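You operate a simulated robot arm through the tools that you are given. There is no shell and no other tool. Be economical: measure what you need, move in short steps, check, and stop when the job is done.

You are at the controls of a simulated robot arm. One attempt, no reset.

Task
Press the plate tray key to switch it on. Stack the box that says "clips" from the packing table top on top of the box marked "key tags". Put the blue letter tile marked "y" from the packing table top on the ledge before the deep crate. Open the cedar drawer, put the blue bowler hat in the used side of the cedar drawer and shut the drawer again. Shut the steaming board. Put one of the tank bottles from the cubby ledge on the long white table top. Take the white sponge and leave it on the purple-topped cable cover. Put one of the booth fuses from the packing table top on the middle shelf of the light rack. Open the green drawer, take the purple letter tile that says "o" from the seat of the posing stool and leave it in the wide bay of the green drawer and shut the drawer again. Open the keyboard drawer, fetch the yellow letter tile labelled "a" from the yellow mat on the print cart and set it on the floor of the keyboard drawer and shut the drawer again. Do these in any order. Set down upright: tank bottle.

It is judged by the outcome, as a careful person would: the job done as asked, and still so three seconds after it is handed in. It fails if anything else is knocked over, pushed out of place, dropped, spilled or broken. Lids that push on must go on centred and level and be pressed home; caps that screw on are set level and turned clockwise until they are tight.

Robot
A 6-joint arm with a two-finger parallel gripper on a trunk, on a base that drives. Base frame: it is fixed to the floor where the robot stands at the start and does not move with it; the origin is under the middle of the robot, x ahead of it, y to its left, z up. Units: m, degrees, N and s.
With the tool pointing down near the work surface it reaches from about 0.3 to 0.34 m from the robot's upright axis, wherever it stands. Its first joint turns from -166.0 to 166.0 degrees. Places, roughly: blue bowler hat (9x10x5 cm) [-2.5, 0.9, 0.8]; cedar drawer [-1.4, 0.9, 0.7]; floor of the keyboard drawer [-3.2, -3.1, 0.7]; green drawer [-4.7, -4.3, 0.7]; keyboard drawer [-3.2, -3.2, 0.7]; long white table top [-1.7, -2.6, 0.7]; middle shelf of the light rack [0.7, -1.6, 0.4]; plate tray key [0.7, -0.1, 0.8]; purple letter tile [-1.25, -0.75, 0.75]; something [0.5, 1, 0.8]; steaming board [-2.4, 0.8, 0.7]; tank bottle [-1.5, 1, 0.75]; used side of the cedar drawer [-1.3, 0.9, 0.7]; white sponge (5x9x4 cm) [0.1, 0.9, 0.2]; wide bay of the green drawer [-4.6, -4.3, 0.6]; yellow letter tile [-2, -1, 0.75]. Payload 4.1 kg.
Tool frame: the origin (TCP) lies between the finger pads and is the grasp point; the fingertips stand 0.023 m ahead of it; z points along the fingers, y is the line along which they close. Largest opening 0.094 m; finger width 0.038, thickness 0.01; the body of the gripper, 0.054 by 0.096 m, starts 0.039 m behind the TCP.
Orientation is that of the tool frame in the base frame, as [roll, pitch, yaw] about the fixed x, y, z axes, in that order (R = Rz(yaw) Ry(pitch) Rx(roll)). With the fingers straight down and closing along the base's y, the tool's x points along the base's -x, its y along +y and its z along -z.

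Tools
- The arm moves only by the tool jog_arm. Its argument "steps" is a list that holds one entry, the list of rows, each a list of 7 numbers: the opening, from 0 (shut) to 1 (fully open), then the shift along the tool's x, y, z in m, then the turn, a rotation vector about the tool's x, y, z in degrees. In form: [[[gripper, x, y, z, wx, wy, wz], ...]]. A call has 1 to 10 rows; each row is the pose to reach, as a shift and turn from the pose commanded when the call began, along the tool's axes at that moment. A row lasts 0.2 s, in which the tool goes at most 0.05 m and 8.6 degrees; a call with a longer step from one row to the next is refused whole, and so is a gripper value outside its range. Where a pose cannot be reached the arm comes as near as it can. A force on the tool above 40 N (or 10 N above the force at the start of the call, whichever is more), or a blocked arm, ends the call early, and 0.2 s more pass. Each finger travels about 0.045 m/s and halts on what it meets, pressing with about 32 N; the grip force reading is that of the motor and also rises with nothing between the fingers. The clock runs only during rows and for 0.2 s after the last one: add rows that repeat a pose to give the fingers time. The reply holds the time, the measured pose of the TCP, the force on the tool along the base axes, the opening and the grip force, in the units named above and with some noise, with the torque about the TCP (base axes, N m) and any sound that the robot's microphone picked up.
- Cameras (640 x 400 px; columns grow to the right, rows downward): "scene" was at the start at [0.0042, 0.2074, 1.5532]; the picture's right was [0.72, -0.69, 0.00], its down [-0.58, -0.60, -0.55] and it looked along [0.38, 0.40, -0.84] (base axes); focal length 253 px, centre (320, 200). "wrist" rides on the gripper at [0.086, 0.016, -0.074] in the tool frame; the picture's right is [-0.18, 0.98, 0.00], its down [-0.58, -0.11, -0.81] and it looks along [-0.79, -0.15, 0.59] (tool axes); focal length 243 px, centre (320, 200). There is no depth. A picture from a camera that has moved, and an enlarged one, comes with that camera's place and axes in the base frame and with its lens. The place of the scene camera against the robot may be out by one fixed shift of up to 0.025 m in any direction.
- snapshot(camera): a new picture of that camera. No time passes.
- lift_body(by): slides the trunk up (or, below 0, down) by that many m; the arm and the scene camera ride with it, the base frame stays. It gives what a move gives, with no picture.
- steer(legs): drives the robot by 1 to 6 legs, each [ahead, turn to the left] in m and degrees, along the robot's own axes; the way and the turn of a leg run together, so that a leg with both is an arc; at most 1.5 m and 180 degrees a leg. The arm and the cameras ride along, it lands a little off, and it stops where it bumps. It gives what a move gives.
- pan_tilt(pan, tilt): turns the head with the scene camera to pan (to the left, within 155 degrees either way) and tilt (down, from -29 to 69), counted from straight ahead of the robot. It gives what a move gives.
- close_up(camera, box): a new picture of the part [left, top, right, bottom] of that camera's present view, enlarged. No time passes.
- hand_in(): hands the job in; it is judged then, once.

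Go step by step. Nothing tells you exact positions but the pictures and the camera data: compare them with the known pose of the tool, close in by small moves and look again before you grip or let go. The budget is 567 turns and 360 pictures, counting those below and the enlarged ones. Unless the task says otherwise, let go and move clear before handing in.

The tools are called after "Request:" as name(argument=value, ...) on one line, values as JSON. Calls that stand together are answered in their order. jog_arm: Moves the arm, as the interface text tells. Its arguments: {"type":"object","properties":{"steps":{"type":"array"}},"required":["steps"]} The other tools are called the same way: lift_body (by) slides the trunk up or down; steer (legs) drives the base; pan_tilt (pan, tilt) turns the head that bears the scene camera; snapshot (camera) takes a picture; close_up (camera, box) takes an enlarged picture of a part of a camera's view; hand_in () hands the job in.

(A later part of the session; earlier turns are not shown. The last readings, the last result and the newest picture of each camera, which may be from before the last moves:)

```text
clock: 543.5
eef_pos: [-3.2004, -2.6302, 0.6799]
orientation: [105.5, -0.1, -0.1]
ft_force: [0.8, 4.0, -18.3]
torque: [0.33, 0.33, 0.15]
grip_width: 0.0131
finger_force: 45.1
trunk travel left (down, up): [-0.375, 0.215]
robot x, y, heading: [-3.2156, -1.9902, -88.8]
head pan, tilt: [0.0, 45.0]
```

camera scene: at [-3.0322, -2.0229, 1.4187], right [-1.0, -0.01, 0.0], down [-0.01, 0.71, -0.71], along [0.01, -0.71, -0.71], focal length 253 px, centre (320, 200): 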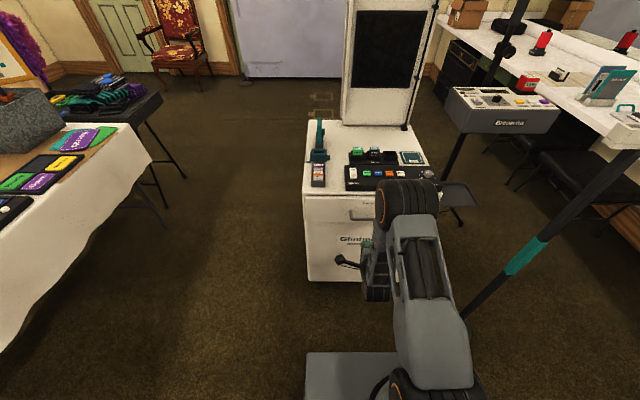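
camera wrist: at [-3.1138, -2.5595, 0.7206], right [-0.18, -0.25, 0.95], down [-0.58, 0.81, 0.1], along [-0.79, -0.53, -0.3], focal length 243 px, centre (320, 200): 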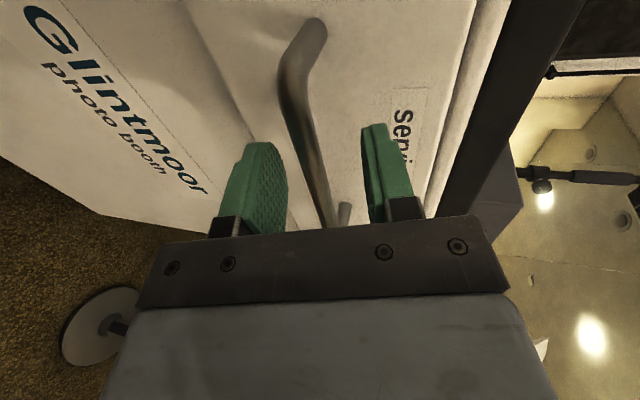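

Request:
jog_arm(steps=[[[0, 0, -0.008, -0.02, 0, 0, 0], [0, 0, -0.013, -0.04, 0, 0, 0], [0, 0, -0.018, -0.06, 0, 0, 0], [0, 0, -0.023, -0.08, 0, 0, 0], [0, 0, -0.028, -0.1, 0, 0, 0], [0, 0, -0.033, -0.12, 0, 0, 0], [0, 0, -0.038, -0.14, 0, 0, 0]]])

Request:
snapshot(camera="scene")

```text
clock: 545.1
eef_pos: [-3.2002, -2.4855, 0.6801]
orientation: [105.7, 0.1, 0.0]
ft_force: [6.1, 1.7, -38.6]
torque: [0.62, 0.49, -0.55]
grip_width: 0.0128
finger_force: 44.5
trunk travel left (down, up): [-0.375, 0.215]
robot x, y, heading: [-3.2123, -1.997, -89.1]
head pan, tilt: [0.0, 45.0]
```

```text
126 pictures are left
camera scene: at [-3.0315, -2.0255, 1.4183], right [-1.0, -0.01, 0.0], down [-0.01, 0.71, -0.71], along [0.01, -0.71, -0.71], focal length 253 px, centre (320, 200)
```

scene: 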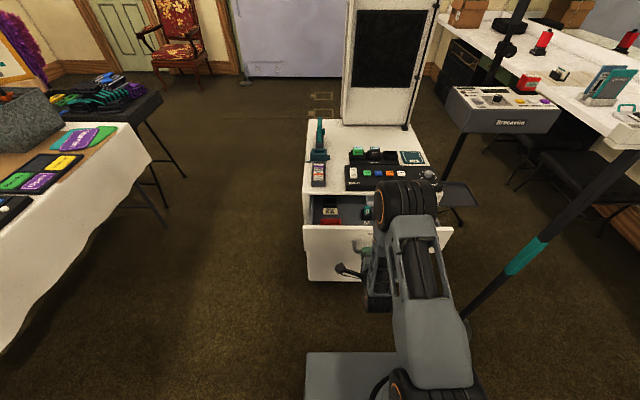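

Request:
jog_arm(steps=[[[0, 0, -0.006, 0, 0, 0, 0], [0, 0, -0.012, -0.02, 0, 0, 0], [0, 0, -0.017, -0.04, 0, 0, 0], [0, 0, -0.022, -0.06, 0, 0, 0], [0, 0, -0.028, -0.08, 0, 0, 0]]])

Request:
snapshot(camera="scene")

```text
clock: 546.3
eef_pos: [-3.2003, -2.4007, 0.6803]
orientation: [104.5, 0.1, 0.0]
ft_force: [2.9, -0.8, 25.9]
torque: [-0.42, 0.18, 1.26]
grip_width: 0.0128
finger_force: 45.1
trunk travel left (down, up): [-0.375, 0.215]
robot x, y, heading: [-3.211, -1.994, -89.2]
head pan, tilt: [0.0, 45.0]
```

```text
125 pictures are left
camera scene: at [-3.032, -2.0213, 1.4191], right [-1.0, -0.01, 0.0], down [-0.01, 0.71, -0.71], along [0.01, -0.71, -0.71], focal length 253 px, centre (320, 200)
```

scene: 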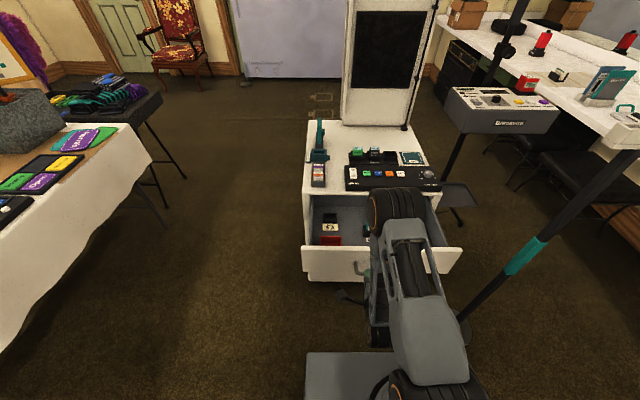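

Opened. Release, back off and look inside.

Request:
jog_arm(steps=[[[0.3, 0, 0, 0, 0, 0, 0], [0.5, 0, 0, 0, 0, 0, 0], [0.5, 0, 0, 0, 0, 0, 0], [0.5, 0, 0.01, -0.03, 0, 0, 0]]])

Request:
steer(legs=[[-0.2, 0]])

Request:
lift_body(by=0.15)

Request:
snapshot(camera="scene")

Request:
close_up(camera="scene", box=[280, 140, 480, 280])

```text
clock: 547.3
eef_pos: [-3.1996, -2.3812, 0.6924]
orientation: [103.9, -0.2, 0.0]
ft_force: [-0.5, 0.4, 0.6]
torque: [0.01, -0.06, -0.01]
grip_width: 0.0472
finger_force: 0.0
trunk travel left (down, up): [-0.375, 0.215]
robot x, y, heading: [-3.2146, -1.9905, -89.3]
head pan, tilt: [0.0, 45.0]
```

```text
clock: 548.9
eef_pos: [-3.2031, -2.1825, 0.6932]
orientation: [104.0, -0.1, -0.1]
ft_force: [-0.9, -0.2, -0.5]
torque: [0.03, -0.02, 0.02]
grip_width: 0.0471
finger_force: 0.2
trunk travel left (down, up): [-0.375, 0.215]
robot x, y, heading: [-3.2157, -1.7966, -89.4]
head pan, tilt: [0.0, 45.0]
```

```text
clock: 550.6
eef_pos: [-3.202, -2.1829, 0.8428]
orientation: [103.8, -0.1, 0.1]
ft_force: [0.2, 0.7, 0.2]
torque: [-0.01, 0.03, 0.02]
grip_width: 0.0471
finger_force: 0.1
trunk travel left (down, up): [-0.525, 0.065]
robot x, y, heading: [-3.2188, -1.793, -89.4]
head pan, tilt: [0.0, 45.0]
```

```text
124 pictures are left
camera scene: at [-3.035, -1.824, 1.5686], right [-1.0, -0.01, 0.0], down [-0.01, 0.71, -0.71], along [0.01, -0.71, -0.71], focal length 253 px, centre (320, 200)
```

scene: 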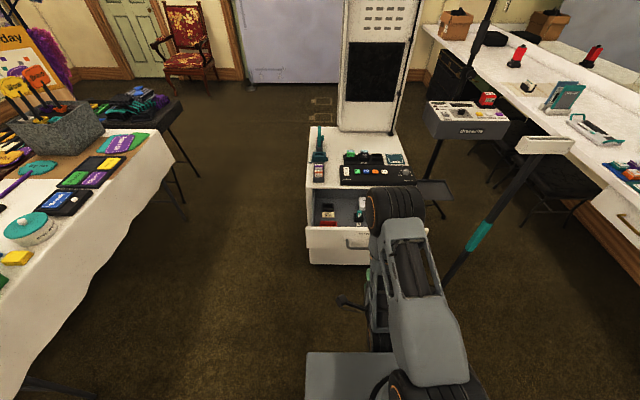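

```text
2.86 times, centred on (380, 210) of scene
camera zoom: at [-3.035, -1.824, 1.5686], right [-1.0, -0.01, 0.0], down [-0.01, 0.71, -0.71], along [0.01, -0.71, -0.71], focal length 723 px, centre (149, 171)
```

zoom: 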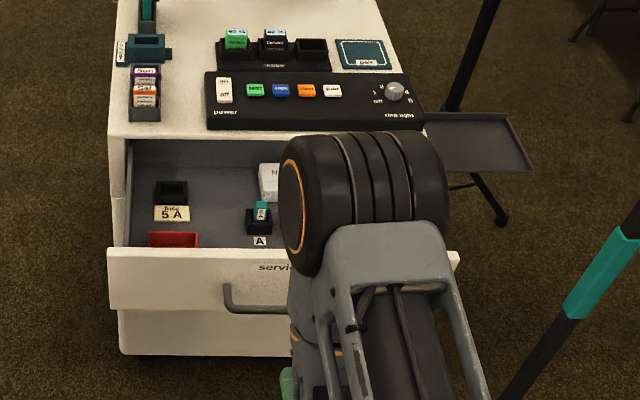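

This is a service drawer with fuses; the keyboard drawer's listed position (y about -3.2) fits the south side of the booth instead. I'll shut this service drawer again first.

Request:
lift_body(by=-0.15)

Request:
jog_arm(steps=[[[0, 0.04, 0, 0, 0, 0, 0], [0, 0.08, 0, 0, 0, 0, 0], [0, 0.115, 0, 0, 0, 0, 0], [0, 0.115, 0, 0, 0, 0, 0]]])

Request:
steer(legs=[[0.19, 0]])

Request:
snapshot(camera="wrist")

```text
clock: 552.4
eef_pos: [-3.202, -2.1839, 0.6943]
orientation: [104.0, -0.1, 0.1]
ft_force: [0.1, 0.5, 0.1]
torque: [0.01, 0.02, -0.01]
grip_width: 0.0469
finger_force: 0.0
trunk travel left (down, up): [-0.375, 0.215]
robot x, y, heading: [-3.2162, -1.7963, -89.3]
head pan, tilt: [0.0, 45.0]
```

```text
clock: 553.4
eef_pos: [-3.0866, -2.1811, 0.6935]
orientation: [104.2, 0.0, 0.0]
ft_force: [-0.4, 0.2, 0.8]
torque: [-0.01, 0.01, 0.01]
grip_width: 0.0
finger_force: 32.2
trunk travel left (down, up): [-0.375, 0.215]
robot x, y, heading: [-3.216, -1.7964, -89.3]
head pan, tilt: [0.0, 45.0]
```

```text
clock: 554.9
eef_pos: [-3.0842, -2.3725, 0.6932]
orientation: [104.1, -0.1, -0.1]
ft_force: [-0.5, -0.1, 0.5]
torque: [0.04, 0.03, -0.03]
grip_width: 0.0
finger_force: 31.9
trunk travel left (down, up): [-0.375, 0.215]
robot x, y, heading: [-3.2156, -1.9836, -89.2]
head pan, tilt: [0.0, 45.0]
```

```text
122 pictures are left
camera wrist: at [-2.9984, -2.3036, 0.7273], right [-0.19, -0.24, 0.95], down [-0.58, 0.81, 0.09], along [-0.79, -0.54, -0.29], focal length 243 px, centre (320, 200)
```

wrist: 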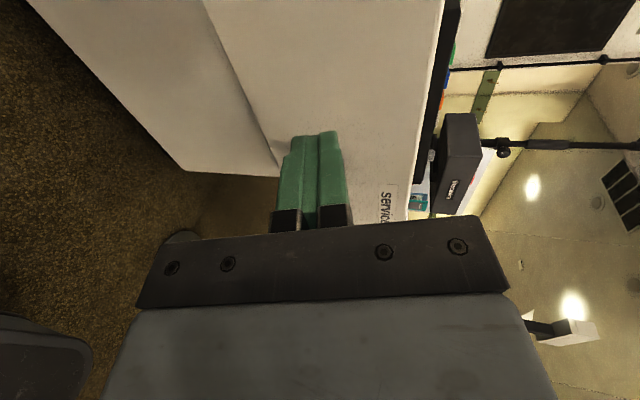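

Request:
jog_arm(steps=[[[0, 0, 0.007, 0.029, 0, 0, 0], [0, 0, 0.0145, 0.058, 0, 0, 0], [0, 0, 0.022, 0.087, 0, 0, 0], [0, 0, 0.029, 0.116, 0, 0, 0], [0, 0, 0.036, 0.145, 0, 0, 0], [0, 0, 0.0436, 0.174, 0, 0, 0], [0, 0, 0.051, 0.203, 0, 0, 0], [0, 0, 0.058, 0.232, 0, 0, 0], [0, 0, 0.0655, 0.261, 0, 0, 0], [0, 0, 0.073, 0.29, 0, 0, 0]]])

Request:
snapshot(camera="scene")

```text
clock: 557.1
eef_pos: [-3.0834, -2.6637, 0.6957]
orientation: [104.0, 0.1, 0.1]
ft_force: [-1.7, 18.6, 9.9]
torque: [-0.3, -0.01, -0.15]
grip_width: 0.0
finger_force: 32.3
trunk travel left (down, up): [-0.375, 0.215]
robot x, y, heading: [-3.2127, -1.983, -89.0]
head pan, tilt: [0.0, 45.0]
stopped in row 10: the force on the tool passed its limit (the readings are from after the stop); the commanded pose is now the measured one
```

```text
121 pictures are left
camera scene: at [-3.0327, -2.0097, 1.419], right [-1.0, -0.02, 0.0], down [-0.01, 0.71, -0.71], along [0.01, -0.71, -0.71], focal length 253 px, centre (320, 200)
```

scene: 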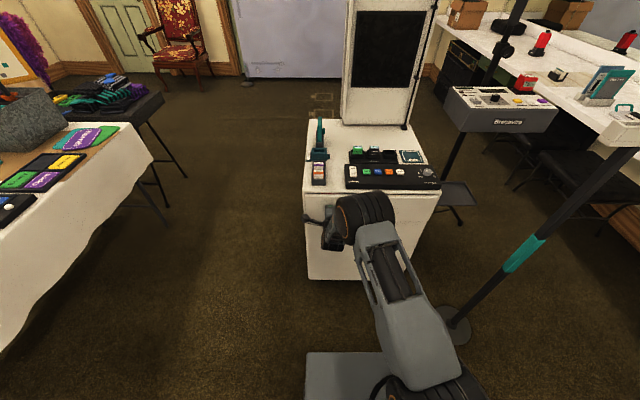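

The service drawer is shut. I'll retract and drive round to look at the booth's south side.

Request:
jog_arm(steps=[[[0, 0, -0.01, -0.04, 0, 0, 0], [0, 0, -0.02, -0.08, 0, 0, 0], [0, 0, -0.02, -0.12, 0, 0, 0], [0, 0, 0.0, -0.16, 0, 0, 0], [0, 0, 0.03, -0.2, 0, 0, 0], [0, 0, 0.06, -0.24, 0, 0, 0]]])

Request:
lift_body(by=0.15)

Request:
steer(legs=[[-0.25, 0], [0, 50], [1.0, 0], [0, -50], [1.2, 0]])

Request:
pan_tilt(pan=-100, tilt=30)

Request:
snapshot(camera="scene")

```text
clock: 558.5
eef_pos: [-3.0836, -2.4472, 0.8101]
orientation: [104.2, 0.0, -0.1]
ft_force: [0.0, 0.6, -0.6]
torque: [0.0, -0.01, 0.0]
grip_width: 0.0
finger_force: 31.9
trunk travel left (down, up): [-0.375, 0.215]
robot x, y, heading: [-3.2175, -1.9871, -89.2]
head pan, tilt: [0.0, 45.0]
```

```text
clock: 560.3
eef_pos: [-3.0825, -2.4474, 0.9605]
orientation: [104.2, 0.0, 0.0]
ft_force: [0.3, -0.3, 0.0]
torque: [0.02, -0.01, 0.0]
grip_width: 0.0
finger_force: 32.2
trunk travel left (down, up): [-0.525, 0.065]
robot x, y, heading: [-3.2143, -1.9857, -89.2]
head pan, tilt: [0.0, 45.0]
```

```text
clock: 577.1
eef_pos: [-2.3034, -4.0327, 0.9602]
orientation: [104.2, 0.2, -0.5]
ft_force: [-0.2, -0.7, -0.4]
torque: [0.01, 0.01, -0.02]
grip_width: 0.0002
finger_force: 32.2
trunk travel left (down, up): [-0.525, 0.065]
robot x, y, heading: [-2.4282, -3.5642, -89.6]
head pan, tilt: [0.0, 45.0]
```

```text
clock: 578.8
eef_pos: [-2.3034, -4.0326, 0.9606]
orientation: [104.2, 0.1, -0.5]
ft_force: [0.7, -0.1, -0.1]
torque: [-0.02, 0.01, -0.02]
grip_width: 0.0
finger_force: 31.7
trunk travel left (down, up): [-0.525, 0.065]
robot x, y, heading: [-2.4314, -3.5708, -89.7]
head pan, tilt: [-100.0, 30.0]
```

```text
120 pictures are left
camera scene: at [-2.3385, -3.5017, 1.5913], right [0.17, 0.99, 0.0], down [0.49, -0.08, -0.87], along [-0.85, 0.15, -0.5], focal length 253 px, centre (320, 200)
```

scene: 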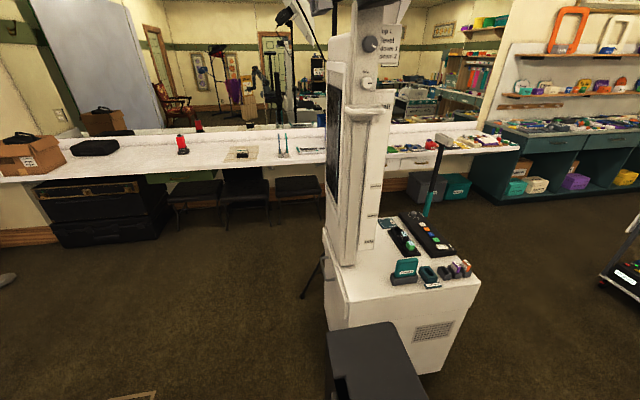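

Request:
steer(legs=[[0.3, 0], [0, -90]])

Request:
pan_tilt(pan=-40, tilt=35)

Request:
snapshot(camera="scene")

Request:
pan_tilt(pan=0, tilt=30)

Request:
snapshot(camera="scene")

```text
clock: 584.7
eef_pos: [-2.8968, -3.9847, 0.9584]
orientation: [104.3, -0.1, -91.4]
ft_force: [-0.5, -0.8, 0.7]
torque: [0.0, 0.02, 0.0]
grip_width: 0.0001
finger_force: 31.9
trunk travel left (down, up): [-0.525, 0.065]
robot x, y, heading: [-2.4331, -3.8658, 179.5]
head pan, tilt: [-100.0, 30.0]
```

```text
clock: 586.0
eef_pos: [-2.8961, -3.9848, 0.96]
orientation: [104.2, 0.0, -91.3]
ft_force: [-0.4, 0.1, -0.7]
torque: [0.04, 0.0, 0.02]
grip_width: 0.0
finger_force: 32.1
trunk travel left (down, up): [-0.525, 0.065]
robot x, y, heading: [-2.429, -3.8631, 179.2]
head pan, tilt: [-40.0, 35.0]
```

```text
119 pictures are left
camera scene: at [-2.4227, -3.9837, 1.5835], right [0.65, 0.76, 0.0], down [0.44, -0.37, -0.82], along [-0.62, 0.53, -0.57], focal length 253 px, centre (320, 200)
```

scene: 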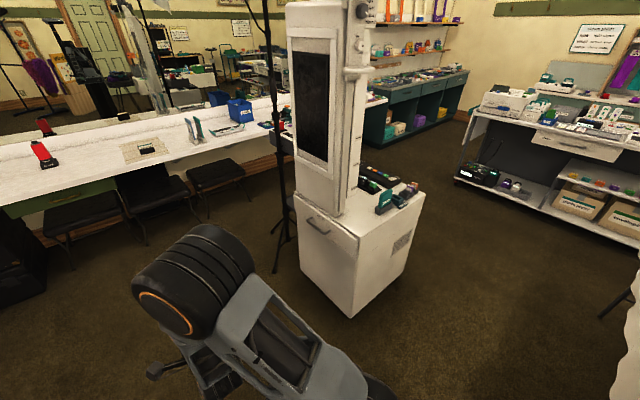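

```text
clock: 587.1
eef_pos: [-2.8962, -3.9836, 0.9587]
orientation: [104.1, 0.1, -91.3]
ft_force: [0.2, -0.3, 0.0]
torque: [0.03, -0.04, 0.01]
grip_width: 0.0
finger_force: 32.4
trunk travel left (down, up): [-0.525, 0.065]
robot x, y, heading: [-2.4306, -3.8624, 179.6]
head pan, tilt: [0.0, 30.0]
```

```text
118 pictures are left
camera scene: at [-2.4462, -4.04, 1.5913], right [0.01, 1.0, 0.0], down [0.5, 0.0, -0.87], along [-0.87, 0.01, -0.5], focal length 253 px, centre (320, 200)
```

scene: 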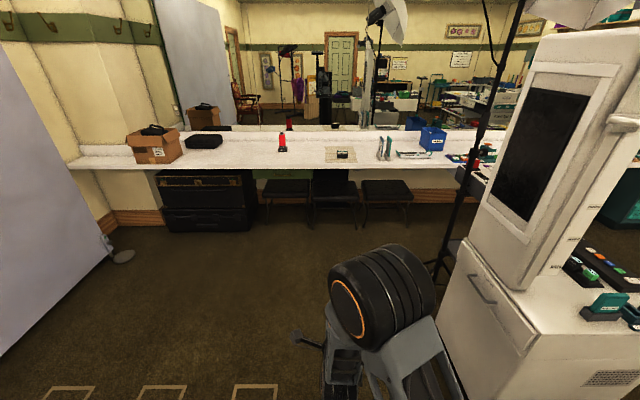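

The keyboard drawer's handle is on the booth's south face at about (-3.2, -3.33). I'll drive in front of it.

Request:
steer(legs=[[0, 8.8], [0.76, 0], [0, -98.4]])

Request:
lift_body(by=-0.15)

Request:
pan_tilt(pan=0, tilt=45)

Request:
snapshot(camera="scene")

Request:
snapshot(camera="wrist")

```text
clock: 596.0
eef_pos: [-3.3112, -3.5088, 0.9596]
orientation: [104.1, 0.0, 179.9]
ft_force: [-0.4, 0.9, -0.5]
torque: [0.02, -0.03, 0.02]
grip_width: 0.0
finger_force: 31.8
trunk travel left (down, up): [-0.525, 0.065]
robot x, y, heading: [-3.1829, -3.9747, 90.5]
head pan, tilt: [0.0, 30.0]
```

```text
clock: 597.7
eef_pos: [-3.3117, -3.509, 0.8105]
orientation: [104.2, -0.1, 179.9]
ft_force: [-0.1, 0.2, 0.6]
torque: [0.01, 0.02, -0.02]
grip_width: 0.0001
finger_force: 32.5
trunk travel left (down, up): [-0.375, 0.215]
robot x, y, heading: [-3.1776, -3.9722, 90.9]
head pan, tilt: [0.0, 30.0]
```

```text
clock: 598.5
eef_pos: [-3.3125, -3.5098, 0.8111]
orientation: [104.3, 0.0, 179.9]
ft_force: [-0.1, -0.1, 0.5]
torque: [0.04, 0.01, 0.01]
grip_width: 0.0001
finger_force: 31.9
trunk travel left (down, up): [-0.375, 0.215]
robot x, y, heading: [-3.1821, -3.9736, 90.6]
head pan, tilt: [0.0, 45.0]
```

```text
117 pictures are left
camera scene: at [-3.3329, -3.9637, 1.4187], right [1.0, 0.01, 0.0], down [0.01, -0.71, -0.71], along [-0.01, 0.71, -0.71], focal length 253 px, centre (320, 200)
```

scene: 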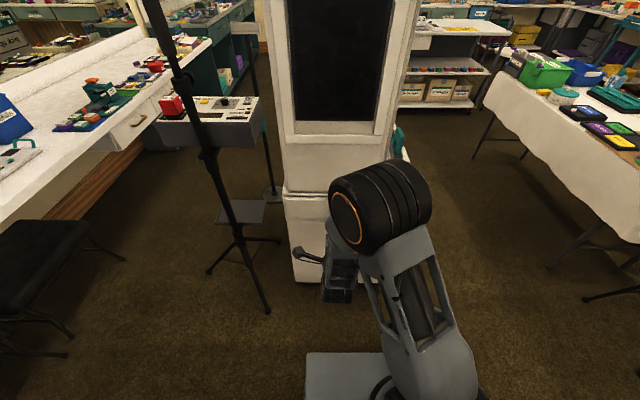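

```text
116 pictures are left
camera wrist: at [-3.3992, -3.5778, 0.8434], right [0.18, 0.24, 0.95], down [0.58, -0.81, 0.09], along [0.79, 0.54, -0.29], focal length 243 px, centre (320, 200)
```

wrist: 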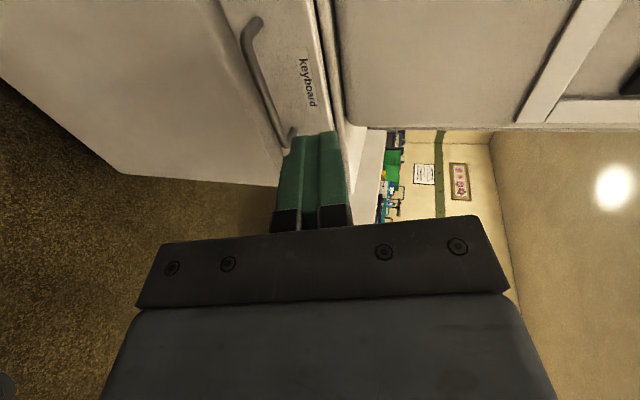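

Request:
jog_arm(steps=[[[0.45, -0.02, -0.024, 0.03, 0, 0, 0], [0.45, -0.04, -0.049, 0.06, 0, 0, 0], [0.45, -0.06, -0.073, 0.1, 0, 0, 0], [0.45, -0.077, -0.0975, 0.137, 0, 0, 0], [0.45, -0.077, -0.0975, 0.137, 0, 0, 0]]])

Request:
snapshot(camera="wrist")

```text
refused: row 3 steps farther than a row can; nothing moved
```

```text
115 pictures are left
camera wrist: at [-3.3992, -3.5778, 0.8434], right [0.18, 0.24, 0.95], down [0.58, -0.81, 0.09], along [0.79, 0.54, -0.29], focal length 243 px, centre (320, 200)
```

wrist: 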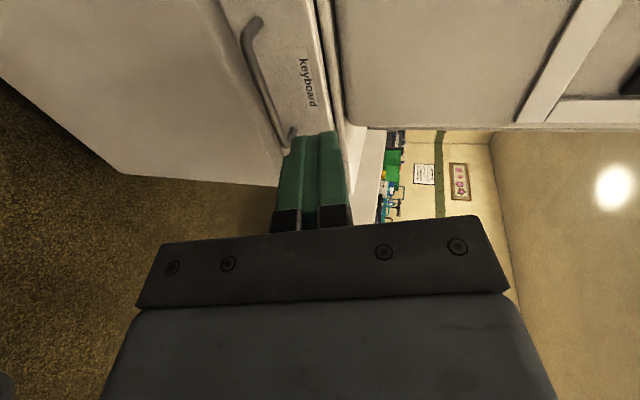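

Request:
jog_arm(steps=[[[0.45, -0.018, -0.024, 0.03, 0, 0, 0], [0.45, -0.036, -0.049, 0.06, 0, 0, 0], [0.45, -0.054, -0.073, 0.09, 0, 0, 0], [0.45, -0.07, -0.09, 0.12, 0, 0, 0], [0.45, -0.077, -0.0975, 0.137, 0, 0, 0], [0.45, -0.077, -0.0975, 0.137, 0, 0, 0]]])

Request:
snapshot(camera="wrist")

```text
clock: 599.9
eef_pos: [-3.235, -3.4021, 0.6808]
orientation: [104.2, -0.1, 179.9]
ft_force: [0.3, -0.4, 0.2]
torque: [0.03, -0.03, -0.02]
grip_width: 0.0421
finger_force: 0.1
trunk travel left (down, up): [-0.375, 0.215]
robot x, y, heading: [-3.1815, -3.9704, 90.7]
head pan, tilt: [0.0, 45.0]
```

```text
114 pictures are left
camera wrist: at [-3.3222, -3.4696, 0.7145], right [0.18, 0.24, 0.95], down [0.58, -0.81, 0.09], along [0.79, 0.54, -0.29], focal length 243 px, centre (320, 200)
```

wrist: 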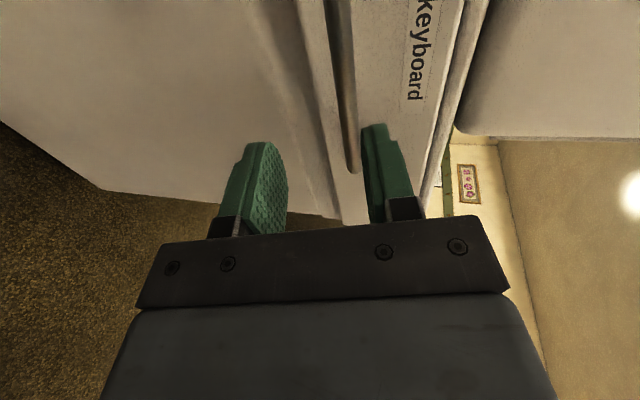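

Request:
jog_arm(steps=[[[0.45, 0, 0.008, 0.035, 0, 0, 0], [0.45, 0, 0.014, 0.065, 0, 0, 0], [0.45, 0, 0.0167, 0.0783, 0, 0, 0], [0.45, 0, 0.0167, 0.0783, 0, 0, 0]]])

Request:
snapshot(camera="wrist")

```text
clock: 600.9
eef_pos: [-3.2355, -3.3209, 0.6793]
orientation: [104.2, 0.0, 180.0]
ft_force: [0.4, -0.5, 0.3]
torque: [0.01, 0.0, -0.02]
grip_width: 0.0424
finger_force: 0.0
trunk travel left (down, up): [-0.375, 0.215]
robot x, y, heading: [-3.1776, -3.976, 90.5]
head pan, tilt: [0.0, 45.0]
```

```text
113 pictures are left
camera wrist: at [-3.3221, -3.3891, 0.7123], right [0.18, 0.24, 0.95], down [0.58, -0.81, 0.09], along [0.79, 0.53, -0.29], focal length 243 px, centre (320, 200)
```

wrist: 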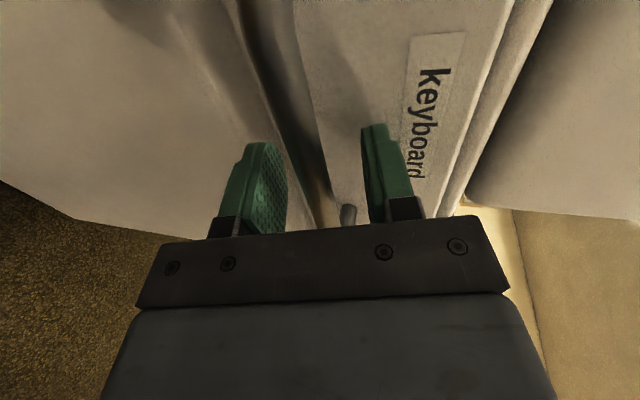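

Request:
jog_arm(steps=[[[0.2, 0, 0, 0.003, 0, 0, 0], [0, 0, 0, 0.003, 0, 0, 0], [0, 0, 0, 0.003, 0, 0, 0], [0, 0, 0, 0.003, 0, 0, 0]]])

Request:
jog_arm(steps=[[[0, 0, -0.006, -0.02, 0, 0, 0], [0, 0, -0.011, -0.04, 0, 0, 0], [0, 0, -0.016, -0.06, 0, 0, 0], [0, 0, -0.021, -0.08, 0, 0, 0], [0, 0, -0.026, -0.1, 0, 0, 0]]])

```text
clock: 601.9
eef_pos: [-3.2354, -3.3186, 0.6771]
orientation: [104.2, 0.0, 179.8]
ft_force: [-0.9, 0.5, -3.5]
torque: [0.05, 0.42, 0.0]
grip_width: 0.013
finger_force: 45.4
trunk travel left (down, up): [-0.375, 0.215]
robot x, y, heading: [-3.1816, -3.9724, 90.7]
head pan, tilt: [0.0, 45.0]
```

```text
clock: 603.1
eef_pos: [-3.2361, -3.4218, 0.6782]
orientation: [104.1, 0.0, 179.8]
ft_force: [0.7, 0.0, 3.1]
torque: [-0.04, 0.45, 0.66]
grip_width: 0.0126
finger_force: 45.1
trunk travel left (down, up): [-0.375, 0.215]
robot x, y, heading: [-3.1839, -3.9711, 90.5]
head pan, tilt: [0.0, 45.0]
```

Request:
jog_arm(steps=[[[0, 0, -0.005, -0.02, 0, 0, 0], [0, 0, -0.01, -0.04, 0, 0, 0], [0, 0, -0.015, -0.06, 0, 0, 0], [0, 0, -0.02, -0.08, 0, 0, 0], [0, 0, -0.025, -0.1, 0, 0, 0], [0, 0, -0.03, -0.12, 0, 0, 0]]])

Request:
jog_arm(steps=[[[0.3, 0, 0, 0, 0, 0, 0], [0.5, 0, 0, 0, 0, 0, 0], [0.5, 0, 0, 0, 0, 0, 0], [0.5, 0, 0.01, -0.03, 0, 0, 0]]])

Request:
steer(legs=[[-0.2, 0]])

Request:
lift_body(by=0.15)

Request:
snapshot(camera="scene")

```text
clock: 604.5
eef_pos: [-3.2353, -3.546, 0.6775]
orientation: [104.2, 0.0, 179.8]
ft_force: [7.4, -2.2, 8.2]
torque: [-0.09, 0.56, 0.75]
grip_width: 0.0126
finger_force: 44.8
trunk travel left (down, up): [-0.375, 0.215]
robot x, y, heading: [-3.1802, -3.9709, 90.7]
head pan, tilt: [0.0, 45.0]
```

```text
clock: 605.5
eef_pos: [-3.2358, -3.5711, 0.694]
orientation: [104.1, 0.0, 179.9]
ft_force: [-1.0, 0.6, 0.3]
torque: [0.01, -0.02, -0.03]
grip_width: 0.0472
finger_force: 0.1
trunk travel left (down, up): [-0.375, 0.215]
robot x, y, heading: [-3.181, -3.9722, 90.6]
head pan, tilt: [0.0, 45.0]
```

```text
clock: 607.1
eef_pos: [-3.2327, -3.7712, 0.6954]
orientation: [104.2, 0.1, 179.8]
ft_force: [0.5, 0.6, -0.8]
torque: [0.01, 0.03, 0.0]
grip_width: 0.0472
finger_force: 0.0
trunk travel left (down, up): [-0.375, 0.215]
robot x, y, heading: [-3.1811, -4.1712, 90.4]
head pan, tilt: [0.0, 45.0]
```

```text
clock: 608.8
eef_pos: [-3.2331, -3.7721, 0.8453]
orientation: [104.2, -0.1, 179.8]
ft_force: [0.3, 0.2, 0.6]
torque: [-0.02, 0.05, 0.02]
grip_width: 0.0471
finger_force: 0.1
trunk travel left (down, up): [-0.525, 0.065]
robot x, y, heading: [-3.1797, -4.1763, 90.6]
head pan, tilt: [0.0, 45.0]
```

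```text
112 pictures are left
camera scene: at [-3.3335, -4.1634, 1.5686], right [1.0, 0.01, 0.0], down [0.01, -0.71, -0.71], along [-0.01, 0.71, -0.71], focal length 253 px, centre (320, 200)
```

scene: 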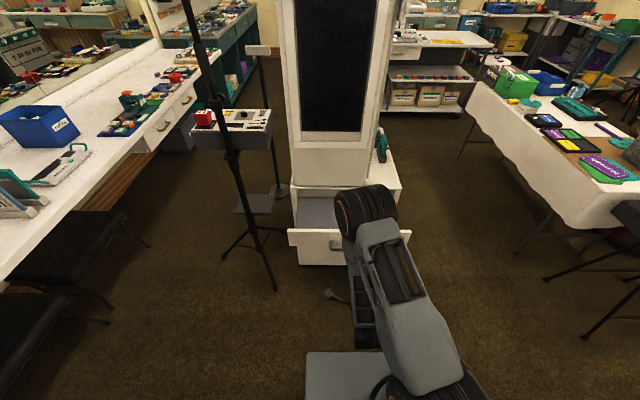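

The keyboard drawer is open. Since I'm near it, I'll look at the green drawer by the mirror counter next.

Request:
steer(legs=[[0, 89.4]])

Request:
pan_tilt(pan=5, tilt=30)

Request:
snapshot(camera="scene")

Request:
close_up(camera="scene", box=[160, 140, 440, 300])

```text
clock: 613.0
eef_pos: [-3.582, -4.223, 0.8455]
orientation: [104.1, 0.0, -90.7]
ft_force: [0.5, 0.0, 0.0]
torque: [0.03, -0.01, -0.03]
grip_width: 0.0469
finger_force: 0.1
trunk travel left (down, up): [-0.525, 0.065]
robot x, y, heading: [-3.1797, -4.1748, -179.8]
head pan, tilt: [0.0, 45.0]
```

```text
clock: 613.8
eef_pos: [-3.5836, -4.2229, 0.8444]
orientation: [104.2, 0.0, -90.6]
ft_force: [0.2, -0.5, 0.2]
torque: [0.01, -0.02, 0.0]
grip_width: 0.047
finger_force: 0.1
trunk travel left (down, up): [-0.525, 0.065]
robot x, y, heading: [-3.1824, -4.1718, -179.5]
head pan, tilt: [5.0, 30.0]
```

```text
111 pictures are left
camera scene: at [-3.1954, -4.3572, 1.5915], right [-0.09, 1.0, 0.0], down [0.5, 0.05, -0.86], along [-0.86, -0.08, -0.5], focal length 253 px, centre (320, 200)
```

scene: 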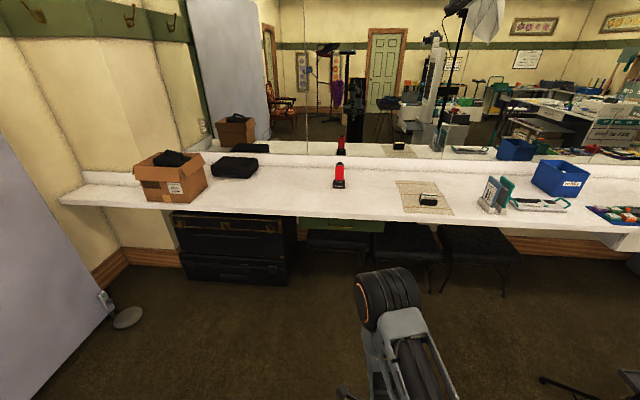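

```text
2.29 times, centred on (300, 220) of scene
camera zoom: at [-3.1954, -4.3572, 1.5915], right [-0.09, 1.0, 0.0], down [0.5, 0.05, -0.86], along [-0.86, -0.08, -0.5], focal length 579 px, centre (366, 154)
```

zoom: 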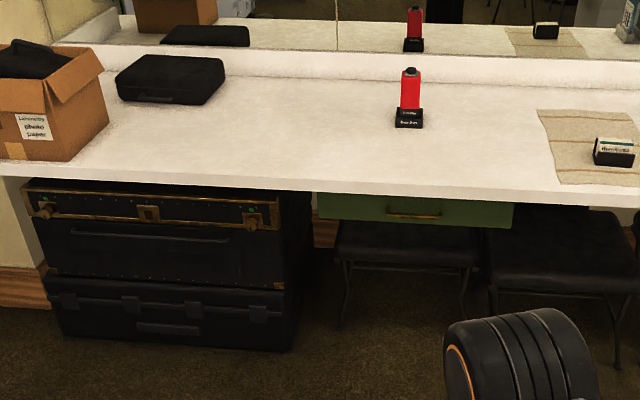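

Request:
steer(legs=[[0, 12.2], [0.63, 0], [0, -12.5]])

Request:
lift_body(by=-0.15)

Request:
snapshot(camera="wrist")

Request:
pan_tilt(pan=0, tilt=40)

Request:
snapshot(camera="scene")

```text
clock: 618.9
eef_pos: [-4.1898, -4.3587, 0.8452]
orientation: [104.1, -0.1, -90.8]
ft_force: [-1.0, -0.2, -0.7]
torque: [-0.01, 0.0, 0.03]
grip_width: 0.0474
finger_force: 0.0
trunk travel left (down, up): [-0.525, 0.065]
robot x, y, heading: [-3.7856, -4.3087, -180.1]
head pan, tilt: [5.0, 30.0]
```

```text
clock: 620.6
eef_pos: [-4.1911, -4.3591, 0.6948]
orientation: [104.1, 0.1, -90.8]
ft_force: [0.0, -0.2, -0.2]
torque: [-0.02, 0.0, 0.03]
grip_width: 0.047
finger_force: 0.1
trunk travel left (down, up): [-0.375, 0.215]
robot x, y, heading: [-3.7889, -4.3047, -179.9]
head pan, tilt: [5.0, 30.0]
```

```text
109 pictures are left
camera wrist: at [-4.1237, -4.4461, 0.7287], right [-0.24, 0.19, 0.95], down [0.82, 0.57, 0.09], along [-0.53, 0.8, -0.29], focal length 243 px, centre (320, 200)
```

wrist: 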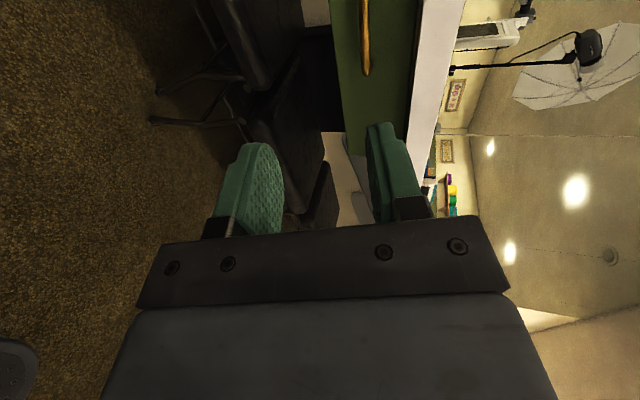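

```text
clock: 621.4
eef_pos: [-4.1895, -4.3589, 0.6955]
orientation: [104.1, 0.0, -90.7]
ft_force: [0.3, -0.5, -0.1]
torque: [-0.03, 0.03, -0.02]
grip_width: 0.0473
finger_force: 0.1
trunk travel left (down, up): [-0.375, 0.215]
robot x, y, heading: [-3.7866, -4.3096, -179.9]
head pan, tilt: [0.0, 40.0]
```

```text
108 pictures are left
camera scene: at [-3.7976, -4.4858, 1.426], right [0.0, 1.0, 0.0], down [0.64, 0.0, -0.77], along [-0.77, 0.0, -0.64], focal length 253 px, centre (320, 200)
```

scene: 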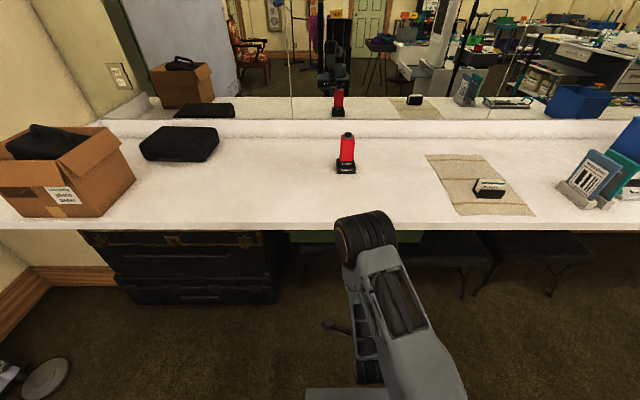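

Request:
jog_arm(steps=[[[0.45, 0, 0.006, 0.035, 0, 0, 0], [0.45, 0, 0.013, 0.07, 0, 0, 0], [0.45, 0, 0.019, 0.105, 0, 0, 0], [0.45, 0, 0.0256, 0.138, 0, 0, 0], [0.45, 0, 0.0256, 0.138, 0, 0, 0]]])

Request:
snapshot(camera="wrist")

```text
clock: 622.6
eef_pos: [-4.3315, -4.3561, 0.6884]
orientation: [104.1, 0.0, -90.8]
ft_force: [-0.2, 0.3, 0.2]
torque: [-0.01, 0.0, -0.01]
grip_width: 0.0424
finger_force: 0.1
trunk travel left (down, up): [-0.375, 0.215]
robot x, y, heading: [-3.7874, -4.308, -180.0]
head pan, tilt: [0.0, 40.0]
```

```text
107 pictures are left
camera wrist: at [-4.2641, -4.4436, 0.72], right [-0.24, 0.19, 0.95], down [0.82, 0.57, 0.09], along [-0.53, 0.8, -0.29], focal length 243 px, centre (320, 200)
```

wrist: 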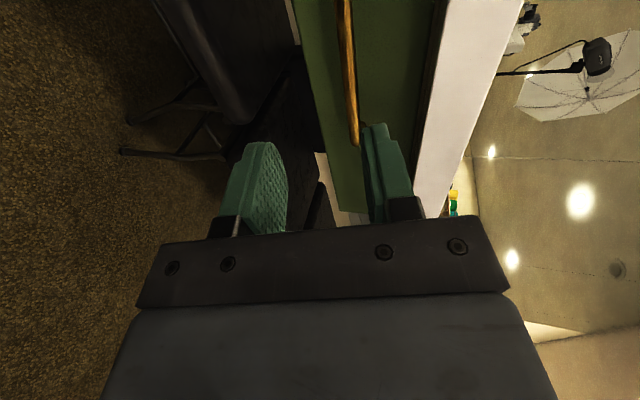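

Request:
jog_arm(steps=[[[0.45, -0.01, 0.007, 0.037, 0, 0, 0], [0.45, -0.01, 0.014, 0.075, 0, 0, 0], [0.45, -0.01, 0.018, 0.1, 0, 0, 0], [0.45, -0.01, 0.02, 0.112, 0, 0, 0], [0.45, -0.01, 0.02, 0.112, 0, 0, 0]]])

Request:
snapshot(camera="wrist")

```text
clock: 623.8
eef_pos: [-4.4441, -4.3443, 0.6795]
orientation: [104.2, 0.0, -90.7]
ft_force: [-0.2, -0.4, 0.0]
torque: [0.01, 0.02, -0.01]
grip_width: 0.0423
finger_force: 0.1
trunk travel left (down, up): [-0.375, 0.215]
robot x, y, heading: [-3.792, -4.3079, -180.2]
head pan, tilt: [0.0, 40.0]
```

```text
106 pictures are left
camera wrist: at [-4.377, -4.4317, 0.712], right [-0.24, 0.19, 0.95], down [0.82, 0.57, 0.09], along [-0.53, 0.8, -0.29], focal length 243 px, centre (320, 200)
```

wrist: 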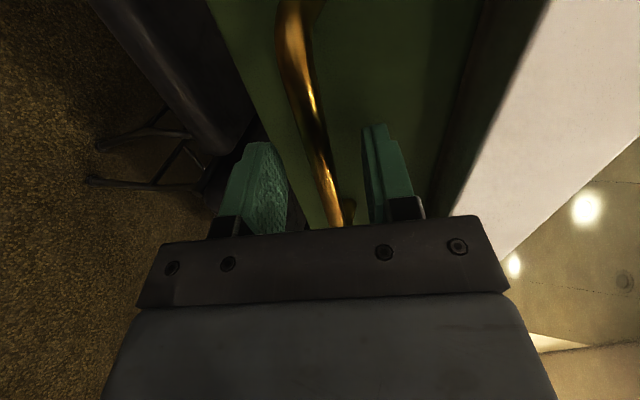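

Request:
jog_arm(steps=[[[0.2, 0, 0.001, 0.004, 0, 0, 0], [0, 0, 0.001, 0.004, 0, 0, 0], [0, 0, 0.001, 0.004, 0, 0, 0], [0, 0, 0.001, 0.004, 0, 0, 0]]])

Request:
jog_arm(steps=[[[0, 0, -0.005, -0.02, 0, 0, 0], [0, 0, -0.01, -0.04, 0, 0, 0], [0, 0, -0.015, -0.06, 0, 0, 0], [0, 0, -0.02, -0.08, 0, 0, 0], [0, 0, -0.025, -0.1, 0, 0, 0]]])

Request:
snapshot(camera="scene")

```text
clock: 624.8
eef_pos: [-4.4478, -4.3446, 0.6807]
orientation: [104.0, 0.1, -90.9]
ft_force: [-2.6, 0.2, 4.6]
torque: [1.63, 0.05, 0.23]
grip_width: 0.0117
finger_force: 44.7
trunk travel left (down, up): [-0.375, 0.215]
robot x, y, heading: [-3.7865, -4.3093, -180.0]
head pan, tilt: [0.0, 40.0]
```

```text
clock: 626.0
eef_pos: [-4.3436, -4.3432, 0.6782]
orientation: [104.0, 0.0, -91.1]
ft_force: [1.1, 17.5, 14.8]
torque: [1.56, 0.03, 0.89]
grip_width: 0.0121
finger_force: 45.2
trunk travel left (down, up): [-0.375, 0.215]
robot x, y, heading: [-3.7892, -4.3111, 179.8]
head pan, tilt: [0.0, 40.0]
```

```text
105 pictures are left
camera scene: at [-3.7966, -4.4843, 1.4262], right [0.0, 1.0, 0.0], down [0.64, 0.0, -0.77], along [-0.77, 0.0, -0.64], focal length 253 px, centre (320, 200)
```

scene: 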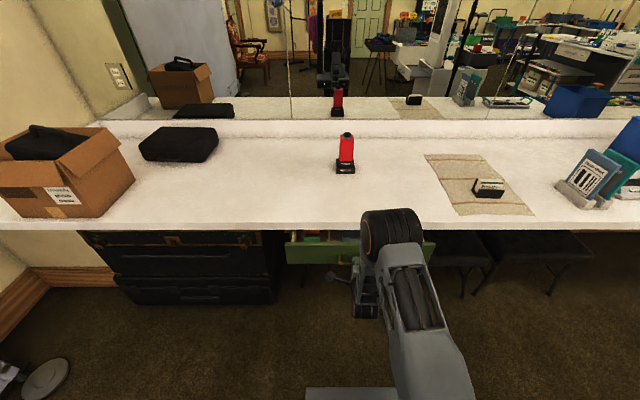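

Request:
jog_arm(steps=[[[0, 0.002, -0.003, -0.02, 0, 0, 0], [0, 0.004, -0.007, -0.04, 0, 0, 0], [0, 0.004, -0.012, -0.06, 0, 0, 0], [0, 0.004, -0.017, -0.08, 0, 0, 0], [0, 0.004, -0.022, -0.1, 0, 0, 0], [0, 0.004, -0.027, -0.125, 0, 0, 0]]])

Request:
jog_arm(steps=[[[0.3, 0, 0, 0, 0, 0, 0], [0.5, 0, 0, 0, 0, 0, 0], [0.5, 0, 0, 0, 0, 0, 0], [0.5, 0, 0.01, -0.03, 0, 0, 0]]])

Request:
steer(legs=[[-0.2, 0]])

Request:
lift_body(by=0.15)

Request:
snapshot(camera="scene")

Request:
close_up(camera="scene", box=[250, 180, 450, 300])

```text
clock: 627.2
eef_pos: [-4.2377, -4.3481, 0.679]
orientation: [104.8, 0.3, -91.4]
ft_force: [2.5, 7.8, -6.6]
torque: [1.38, -0.13, -0.64]
grip_width: 0.0117
finger_force: 45.0
trunk travel left (down, up): [-0.375, 0.215]
robot x, y, heading: [-3.7915, -4.3061, 179.7]
head pan, tilt: [0.0, 40.0]
stopped in row 6: the force on the tool passed its limit (the readings are from after the stop); the commanded pose is now the measured one
```

```text
clock: 628.2
eef_pos: [-4.2132, -4.3513, 0.698]
orientation: [104.5, 0.1, -91.2]
ft_force: [-0.3, -0.2, 0.5]
torque: [0.0, -0.01, -0.01]
grip_width: 0.0469
finger_force: 0.1
trunk travel left (down, up): [-0.375, 0.215]
robot x, y, heading: [-3.7881, -4.3055, 180.1]
head pan, tilt: [0.0, 40.0]
```

```text
clock: 629.8
eef_pos: [-4.0137, -4.3523, 0.6976]
orientation: [104.5, 0.0, -91.1]
ft_force: [-0.2, 0.8, -0.3]
torque: [0.02, 0.0, 0.03]
grip_width: 0.0471
finger_force: 0.0
trunk travel left (down, up): [-0.375, 0.215]
robot x, y, heading: [-3.5874, -4.3088, -180.0]
head pan, tilt: [0.0, 40.0]
```

```text
clock: 631.6
eef_pos: [-4.0136, -4.3517, 0.8468]
orientation: [104.6, 0.1, -91.0]
ft_force: [0.3, -1.1, -0.1]
torque: [-0.02, 0.01, -0.02]
grip_width: 0.0471
finger_force: 0.0
trunk travel left (down, up): [-0.525, 0.065]
robot x, y, heading: [-3.5876, -4.31, -179.9]
head pan, tilt: [0.0, 40.0]
```

```text
104 pictures are left
camera scene: at [-3.5981, -4.4856, 1.5759], right [0.0, 1.0, 0.0], down [0.64, 0.0, -0.77], along [-0.77, 0.0, -0.64], focal length 253 px, centre (320, 200)
```

scene: 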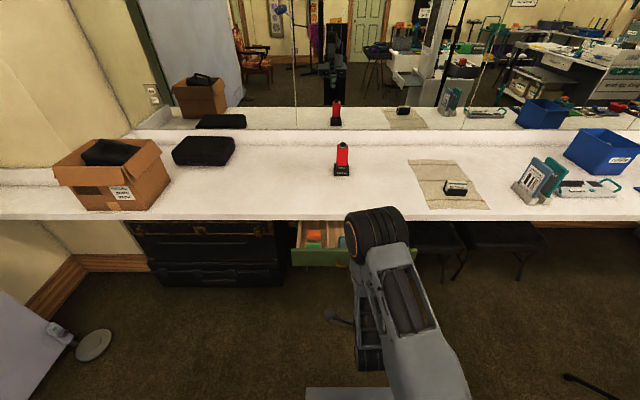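

```text
3.20 times, centred on (350, 240) of scene
camera zoom: at [-3.5981, -4.4856, 1.5759], right [0.0, 1.0, 0.0], down [0.64, 0.0, -0.77], along [-0.77, 0.0, -0.64], focal length 810 px, centre (224, 72)
```

zoom: 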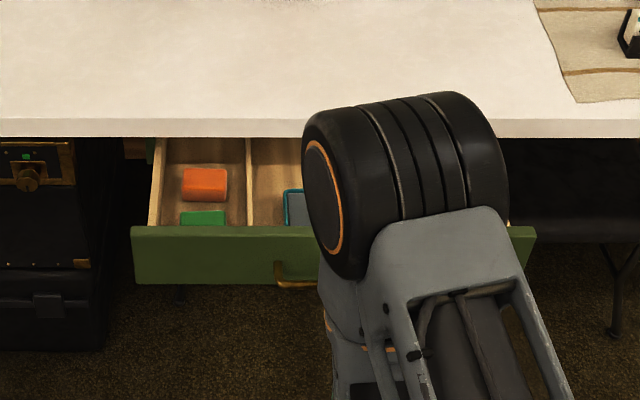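

Both drawers are open. I'll return the tool to vertical, raise it, and drive to the posing stool for tile "o".

Request:
jog_arm(steps=[[[0.8, 0, 0.034, -0.009, 4.2, 4.2, -5.4], [0.8, 0, 0.068, -0.018, 8.3, 8.3, -10.8], [0.8, 0, 0.1, -0.027, 12.5, 12.5, -16.2], [0.8, 0, 0.134, -0.036, 16.7, 16.7, -21.6], [0.8, 0, 0.17, -0.045, 20.9, 20.9, -27], [0.8, 0, 0.205, -0.054, 25, 25, -32.4], [0.8, 0, 0.24, -0.063, 29.2, 29.2, -37.8]]])

Request:
jog_arm(steps=[[[0.8, 0, 0, 0, 4.2, 4.2, -5.4], [0.8, 0, 0, 0, 8.3, 8.3, -10.8], [0.8, 0, 0, 0, 12.5, 12.5, -16.2], [0.8, 0, 0, 0, 16.7, 16.7, -21.6], [0.8, 0, 0, 0, 20.9, 20.9, -27], [0.8, 0, 0, 0, 25, 25, -32.4], [0.8, 0, 0, 0, 29.2, 29.2, -37.8]]])

```text
clock: 633.2
eef_pos: [-4.0135, -4.3482, 1.0906]
orientation: [141.1, 15.6, -47.1]
ft_force: [0.8, 1.1, -1.5]
torque: [0.01, 0.1, 0.07]
grip_width: 0.0753
finger_force: 0.1
out of reach, approached as far as the arm can: row 1, 2, 3, 4, 5, 7
trunk travel left (down, up): [-0.525, 0.065]
robot x, y, heading: [-3.5862, -4.3078, -179.6]
head pan, tilt: [0.0, 40.0]
```

```text
clock: 634.8
eef_pos: [-4.005, -4.3484, 1.0415]
orientation: [168.1, 2.8, -2.9]
ft_force: [0.3, -1.0, -0.1]
torque: [0.0, 0.0, 0.01]
grip_width: 0.0753
finger_force: 0.0
out of reach, approached as far as the arm can: row 1, 2, 3, 4, 5, 6, 7
trunk travel left (down, up): [-0.525, 0.065]
robot x, y, heading: [-3.5929, -4.3076, -179.9]
head pan, tilt: [0.0, 40.0]
```

Request:
steer(legs=[[0, 180], [1.14, 0], [0, 90], [1.45, 0], [1.4, 0], [0, -90]])

Request:
steer(legs=[[1.17, 0], [0, 90]])

Request:
pan_tilt(pan=0, tilt=50)

Request:
snapshot(camera="scene")

Request:
snapshot(camera="wrist")

```text
clock: 668.9
eef_pos: [-2.0843, -1.4225, 1.0398]
orientation: [168.0, 3.0, 177.9]
ft_force: [-0.3, -0.1, 0.3]
torque: [0.0, 0.0, 0.03]
grip_width: 0.0752
finger_force: 0.1
trunk travel left (down, up): [-0.525, 0.065]
robot x, y, heading: [-2.4997, -1.4679, 0.8]
head pan, tilt: [0.0, 40.0]
```

```text
clock: 678.7
eef_pos: [-1.3701, -1.035, 1.0414]
orientation: [168.0, 2.9, -92.3]
ft_force: [0.4, 0.0, 0.7]
torque: [-0.02, 0.0, -0.01]
grip_width: 0.0753
finger_force: 0.0
trunk travel left (down, up): [-0.525, 0.065]
robot x, y, heading: [-1.3269, -1.4539, 90.6]
head pan, tilt: [0.0, 40.0]
```

```text
clock: 679.4
eef_pos: [-1.37, -1.0354, 1.0404]
orientation: [167.9, 3.0, -92.2]
ft_force: [0.5, 0.0, -0.5]
torque: [0.02, -0.01, -0.03]
grip_width: 0.0752
finger_force: 0.0
trunk travel left (down, up): [-0.525, 0.065]
robot x, y, heading: [-1.3215, -1.4497, 90.7]
head pan, tilt: [0.0, 50.0]
```

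```text
102 pictures are left
camera scene: at [-1.4762, -1.4449, 1.5618], right [1.0, 0.01, 0.0], down [0.01, -0.77, -0.64], along [-0.01, 0.64, -0.77], focal length 253 px, centre (320, 200)
```

scene: 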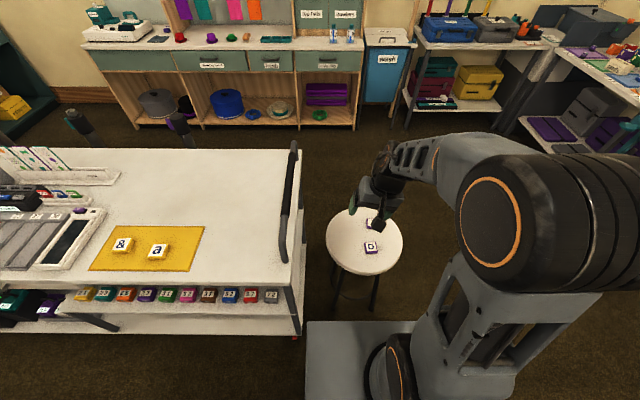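

```text
101 pictures are left
camera wrist: at [-1.3735, -1.1256, 1.1124], right [-0.95, 0.21, 0.21], down [0.3, 0.53, 0.79], along [0.06, 0.82, -0.57], focal length 243 px, centre (320, 200)
```

wrist: 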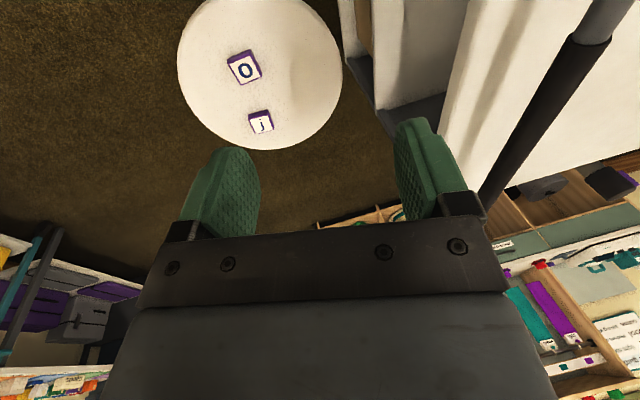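

Request:
jog_arm(steps=[[[0.85, -0.017, -0.02, 0.025, 2.4, 0.6, 0], [0.85, -0.034, -0.039, 0.05, 4.8, 1.2, 0], [0.85, -0.051, -0.059, 0.076, 7.2, 1.7, 0], [0.85, -0.068, -0.079, 0.1, 9.6, 2.3, 0], [0.85, -0.0853, -0.0984, 0.1268, 12, 2.9, 0], [0.85, -0.0853, -0.0984, 0.1268, 12, 2.9, 0]]])

Request:
snapshot(camera="wrist")

```text
clock: 680.8
eef_pos: [-1.3153, -0.9859, 0.9125]
orientation: [171.7, 2.5, -92.2]
ft_force: [-0.3, -0.5, -0.4]
torque: [0.0, -0.02, -0.02]
grip_width: 0.0799
finger_force: 0.1
out of reach, approached as far as the arm can: row 1, 2, 3, 4, 5, 6
trunk travel left (down, up): [-0.525, 0.065]
robot x, y, heading: [-1.3251, -1.4518, 90.4]
head pan, tilt: [0.0, 50.0]
```

```text
100 pictures are left
camera wrist: at [-1.3244, -1.0754, 0.9834], right [-0.96, 0.21, 0.15], down [0.25, 0.54, 0.81], along [0.09, 0.82, -0.57], focal length 243 px, centre (320, 200)
```

wrist: 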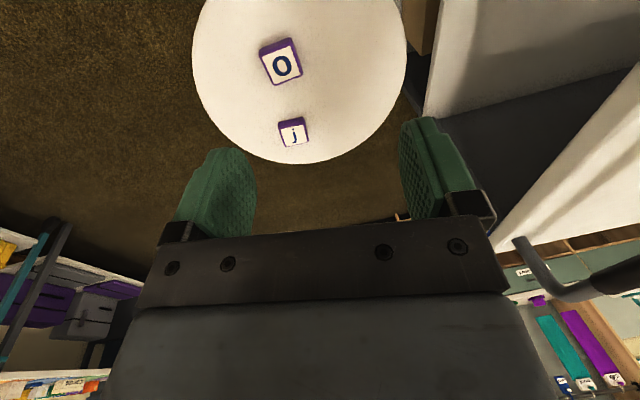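

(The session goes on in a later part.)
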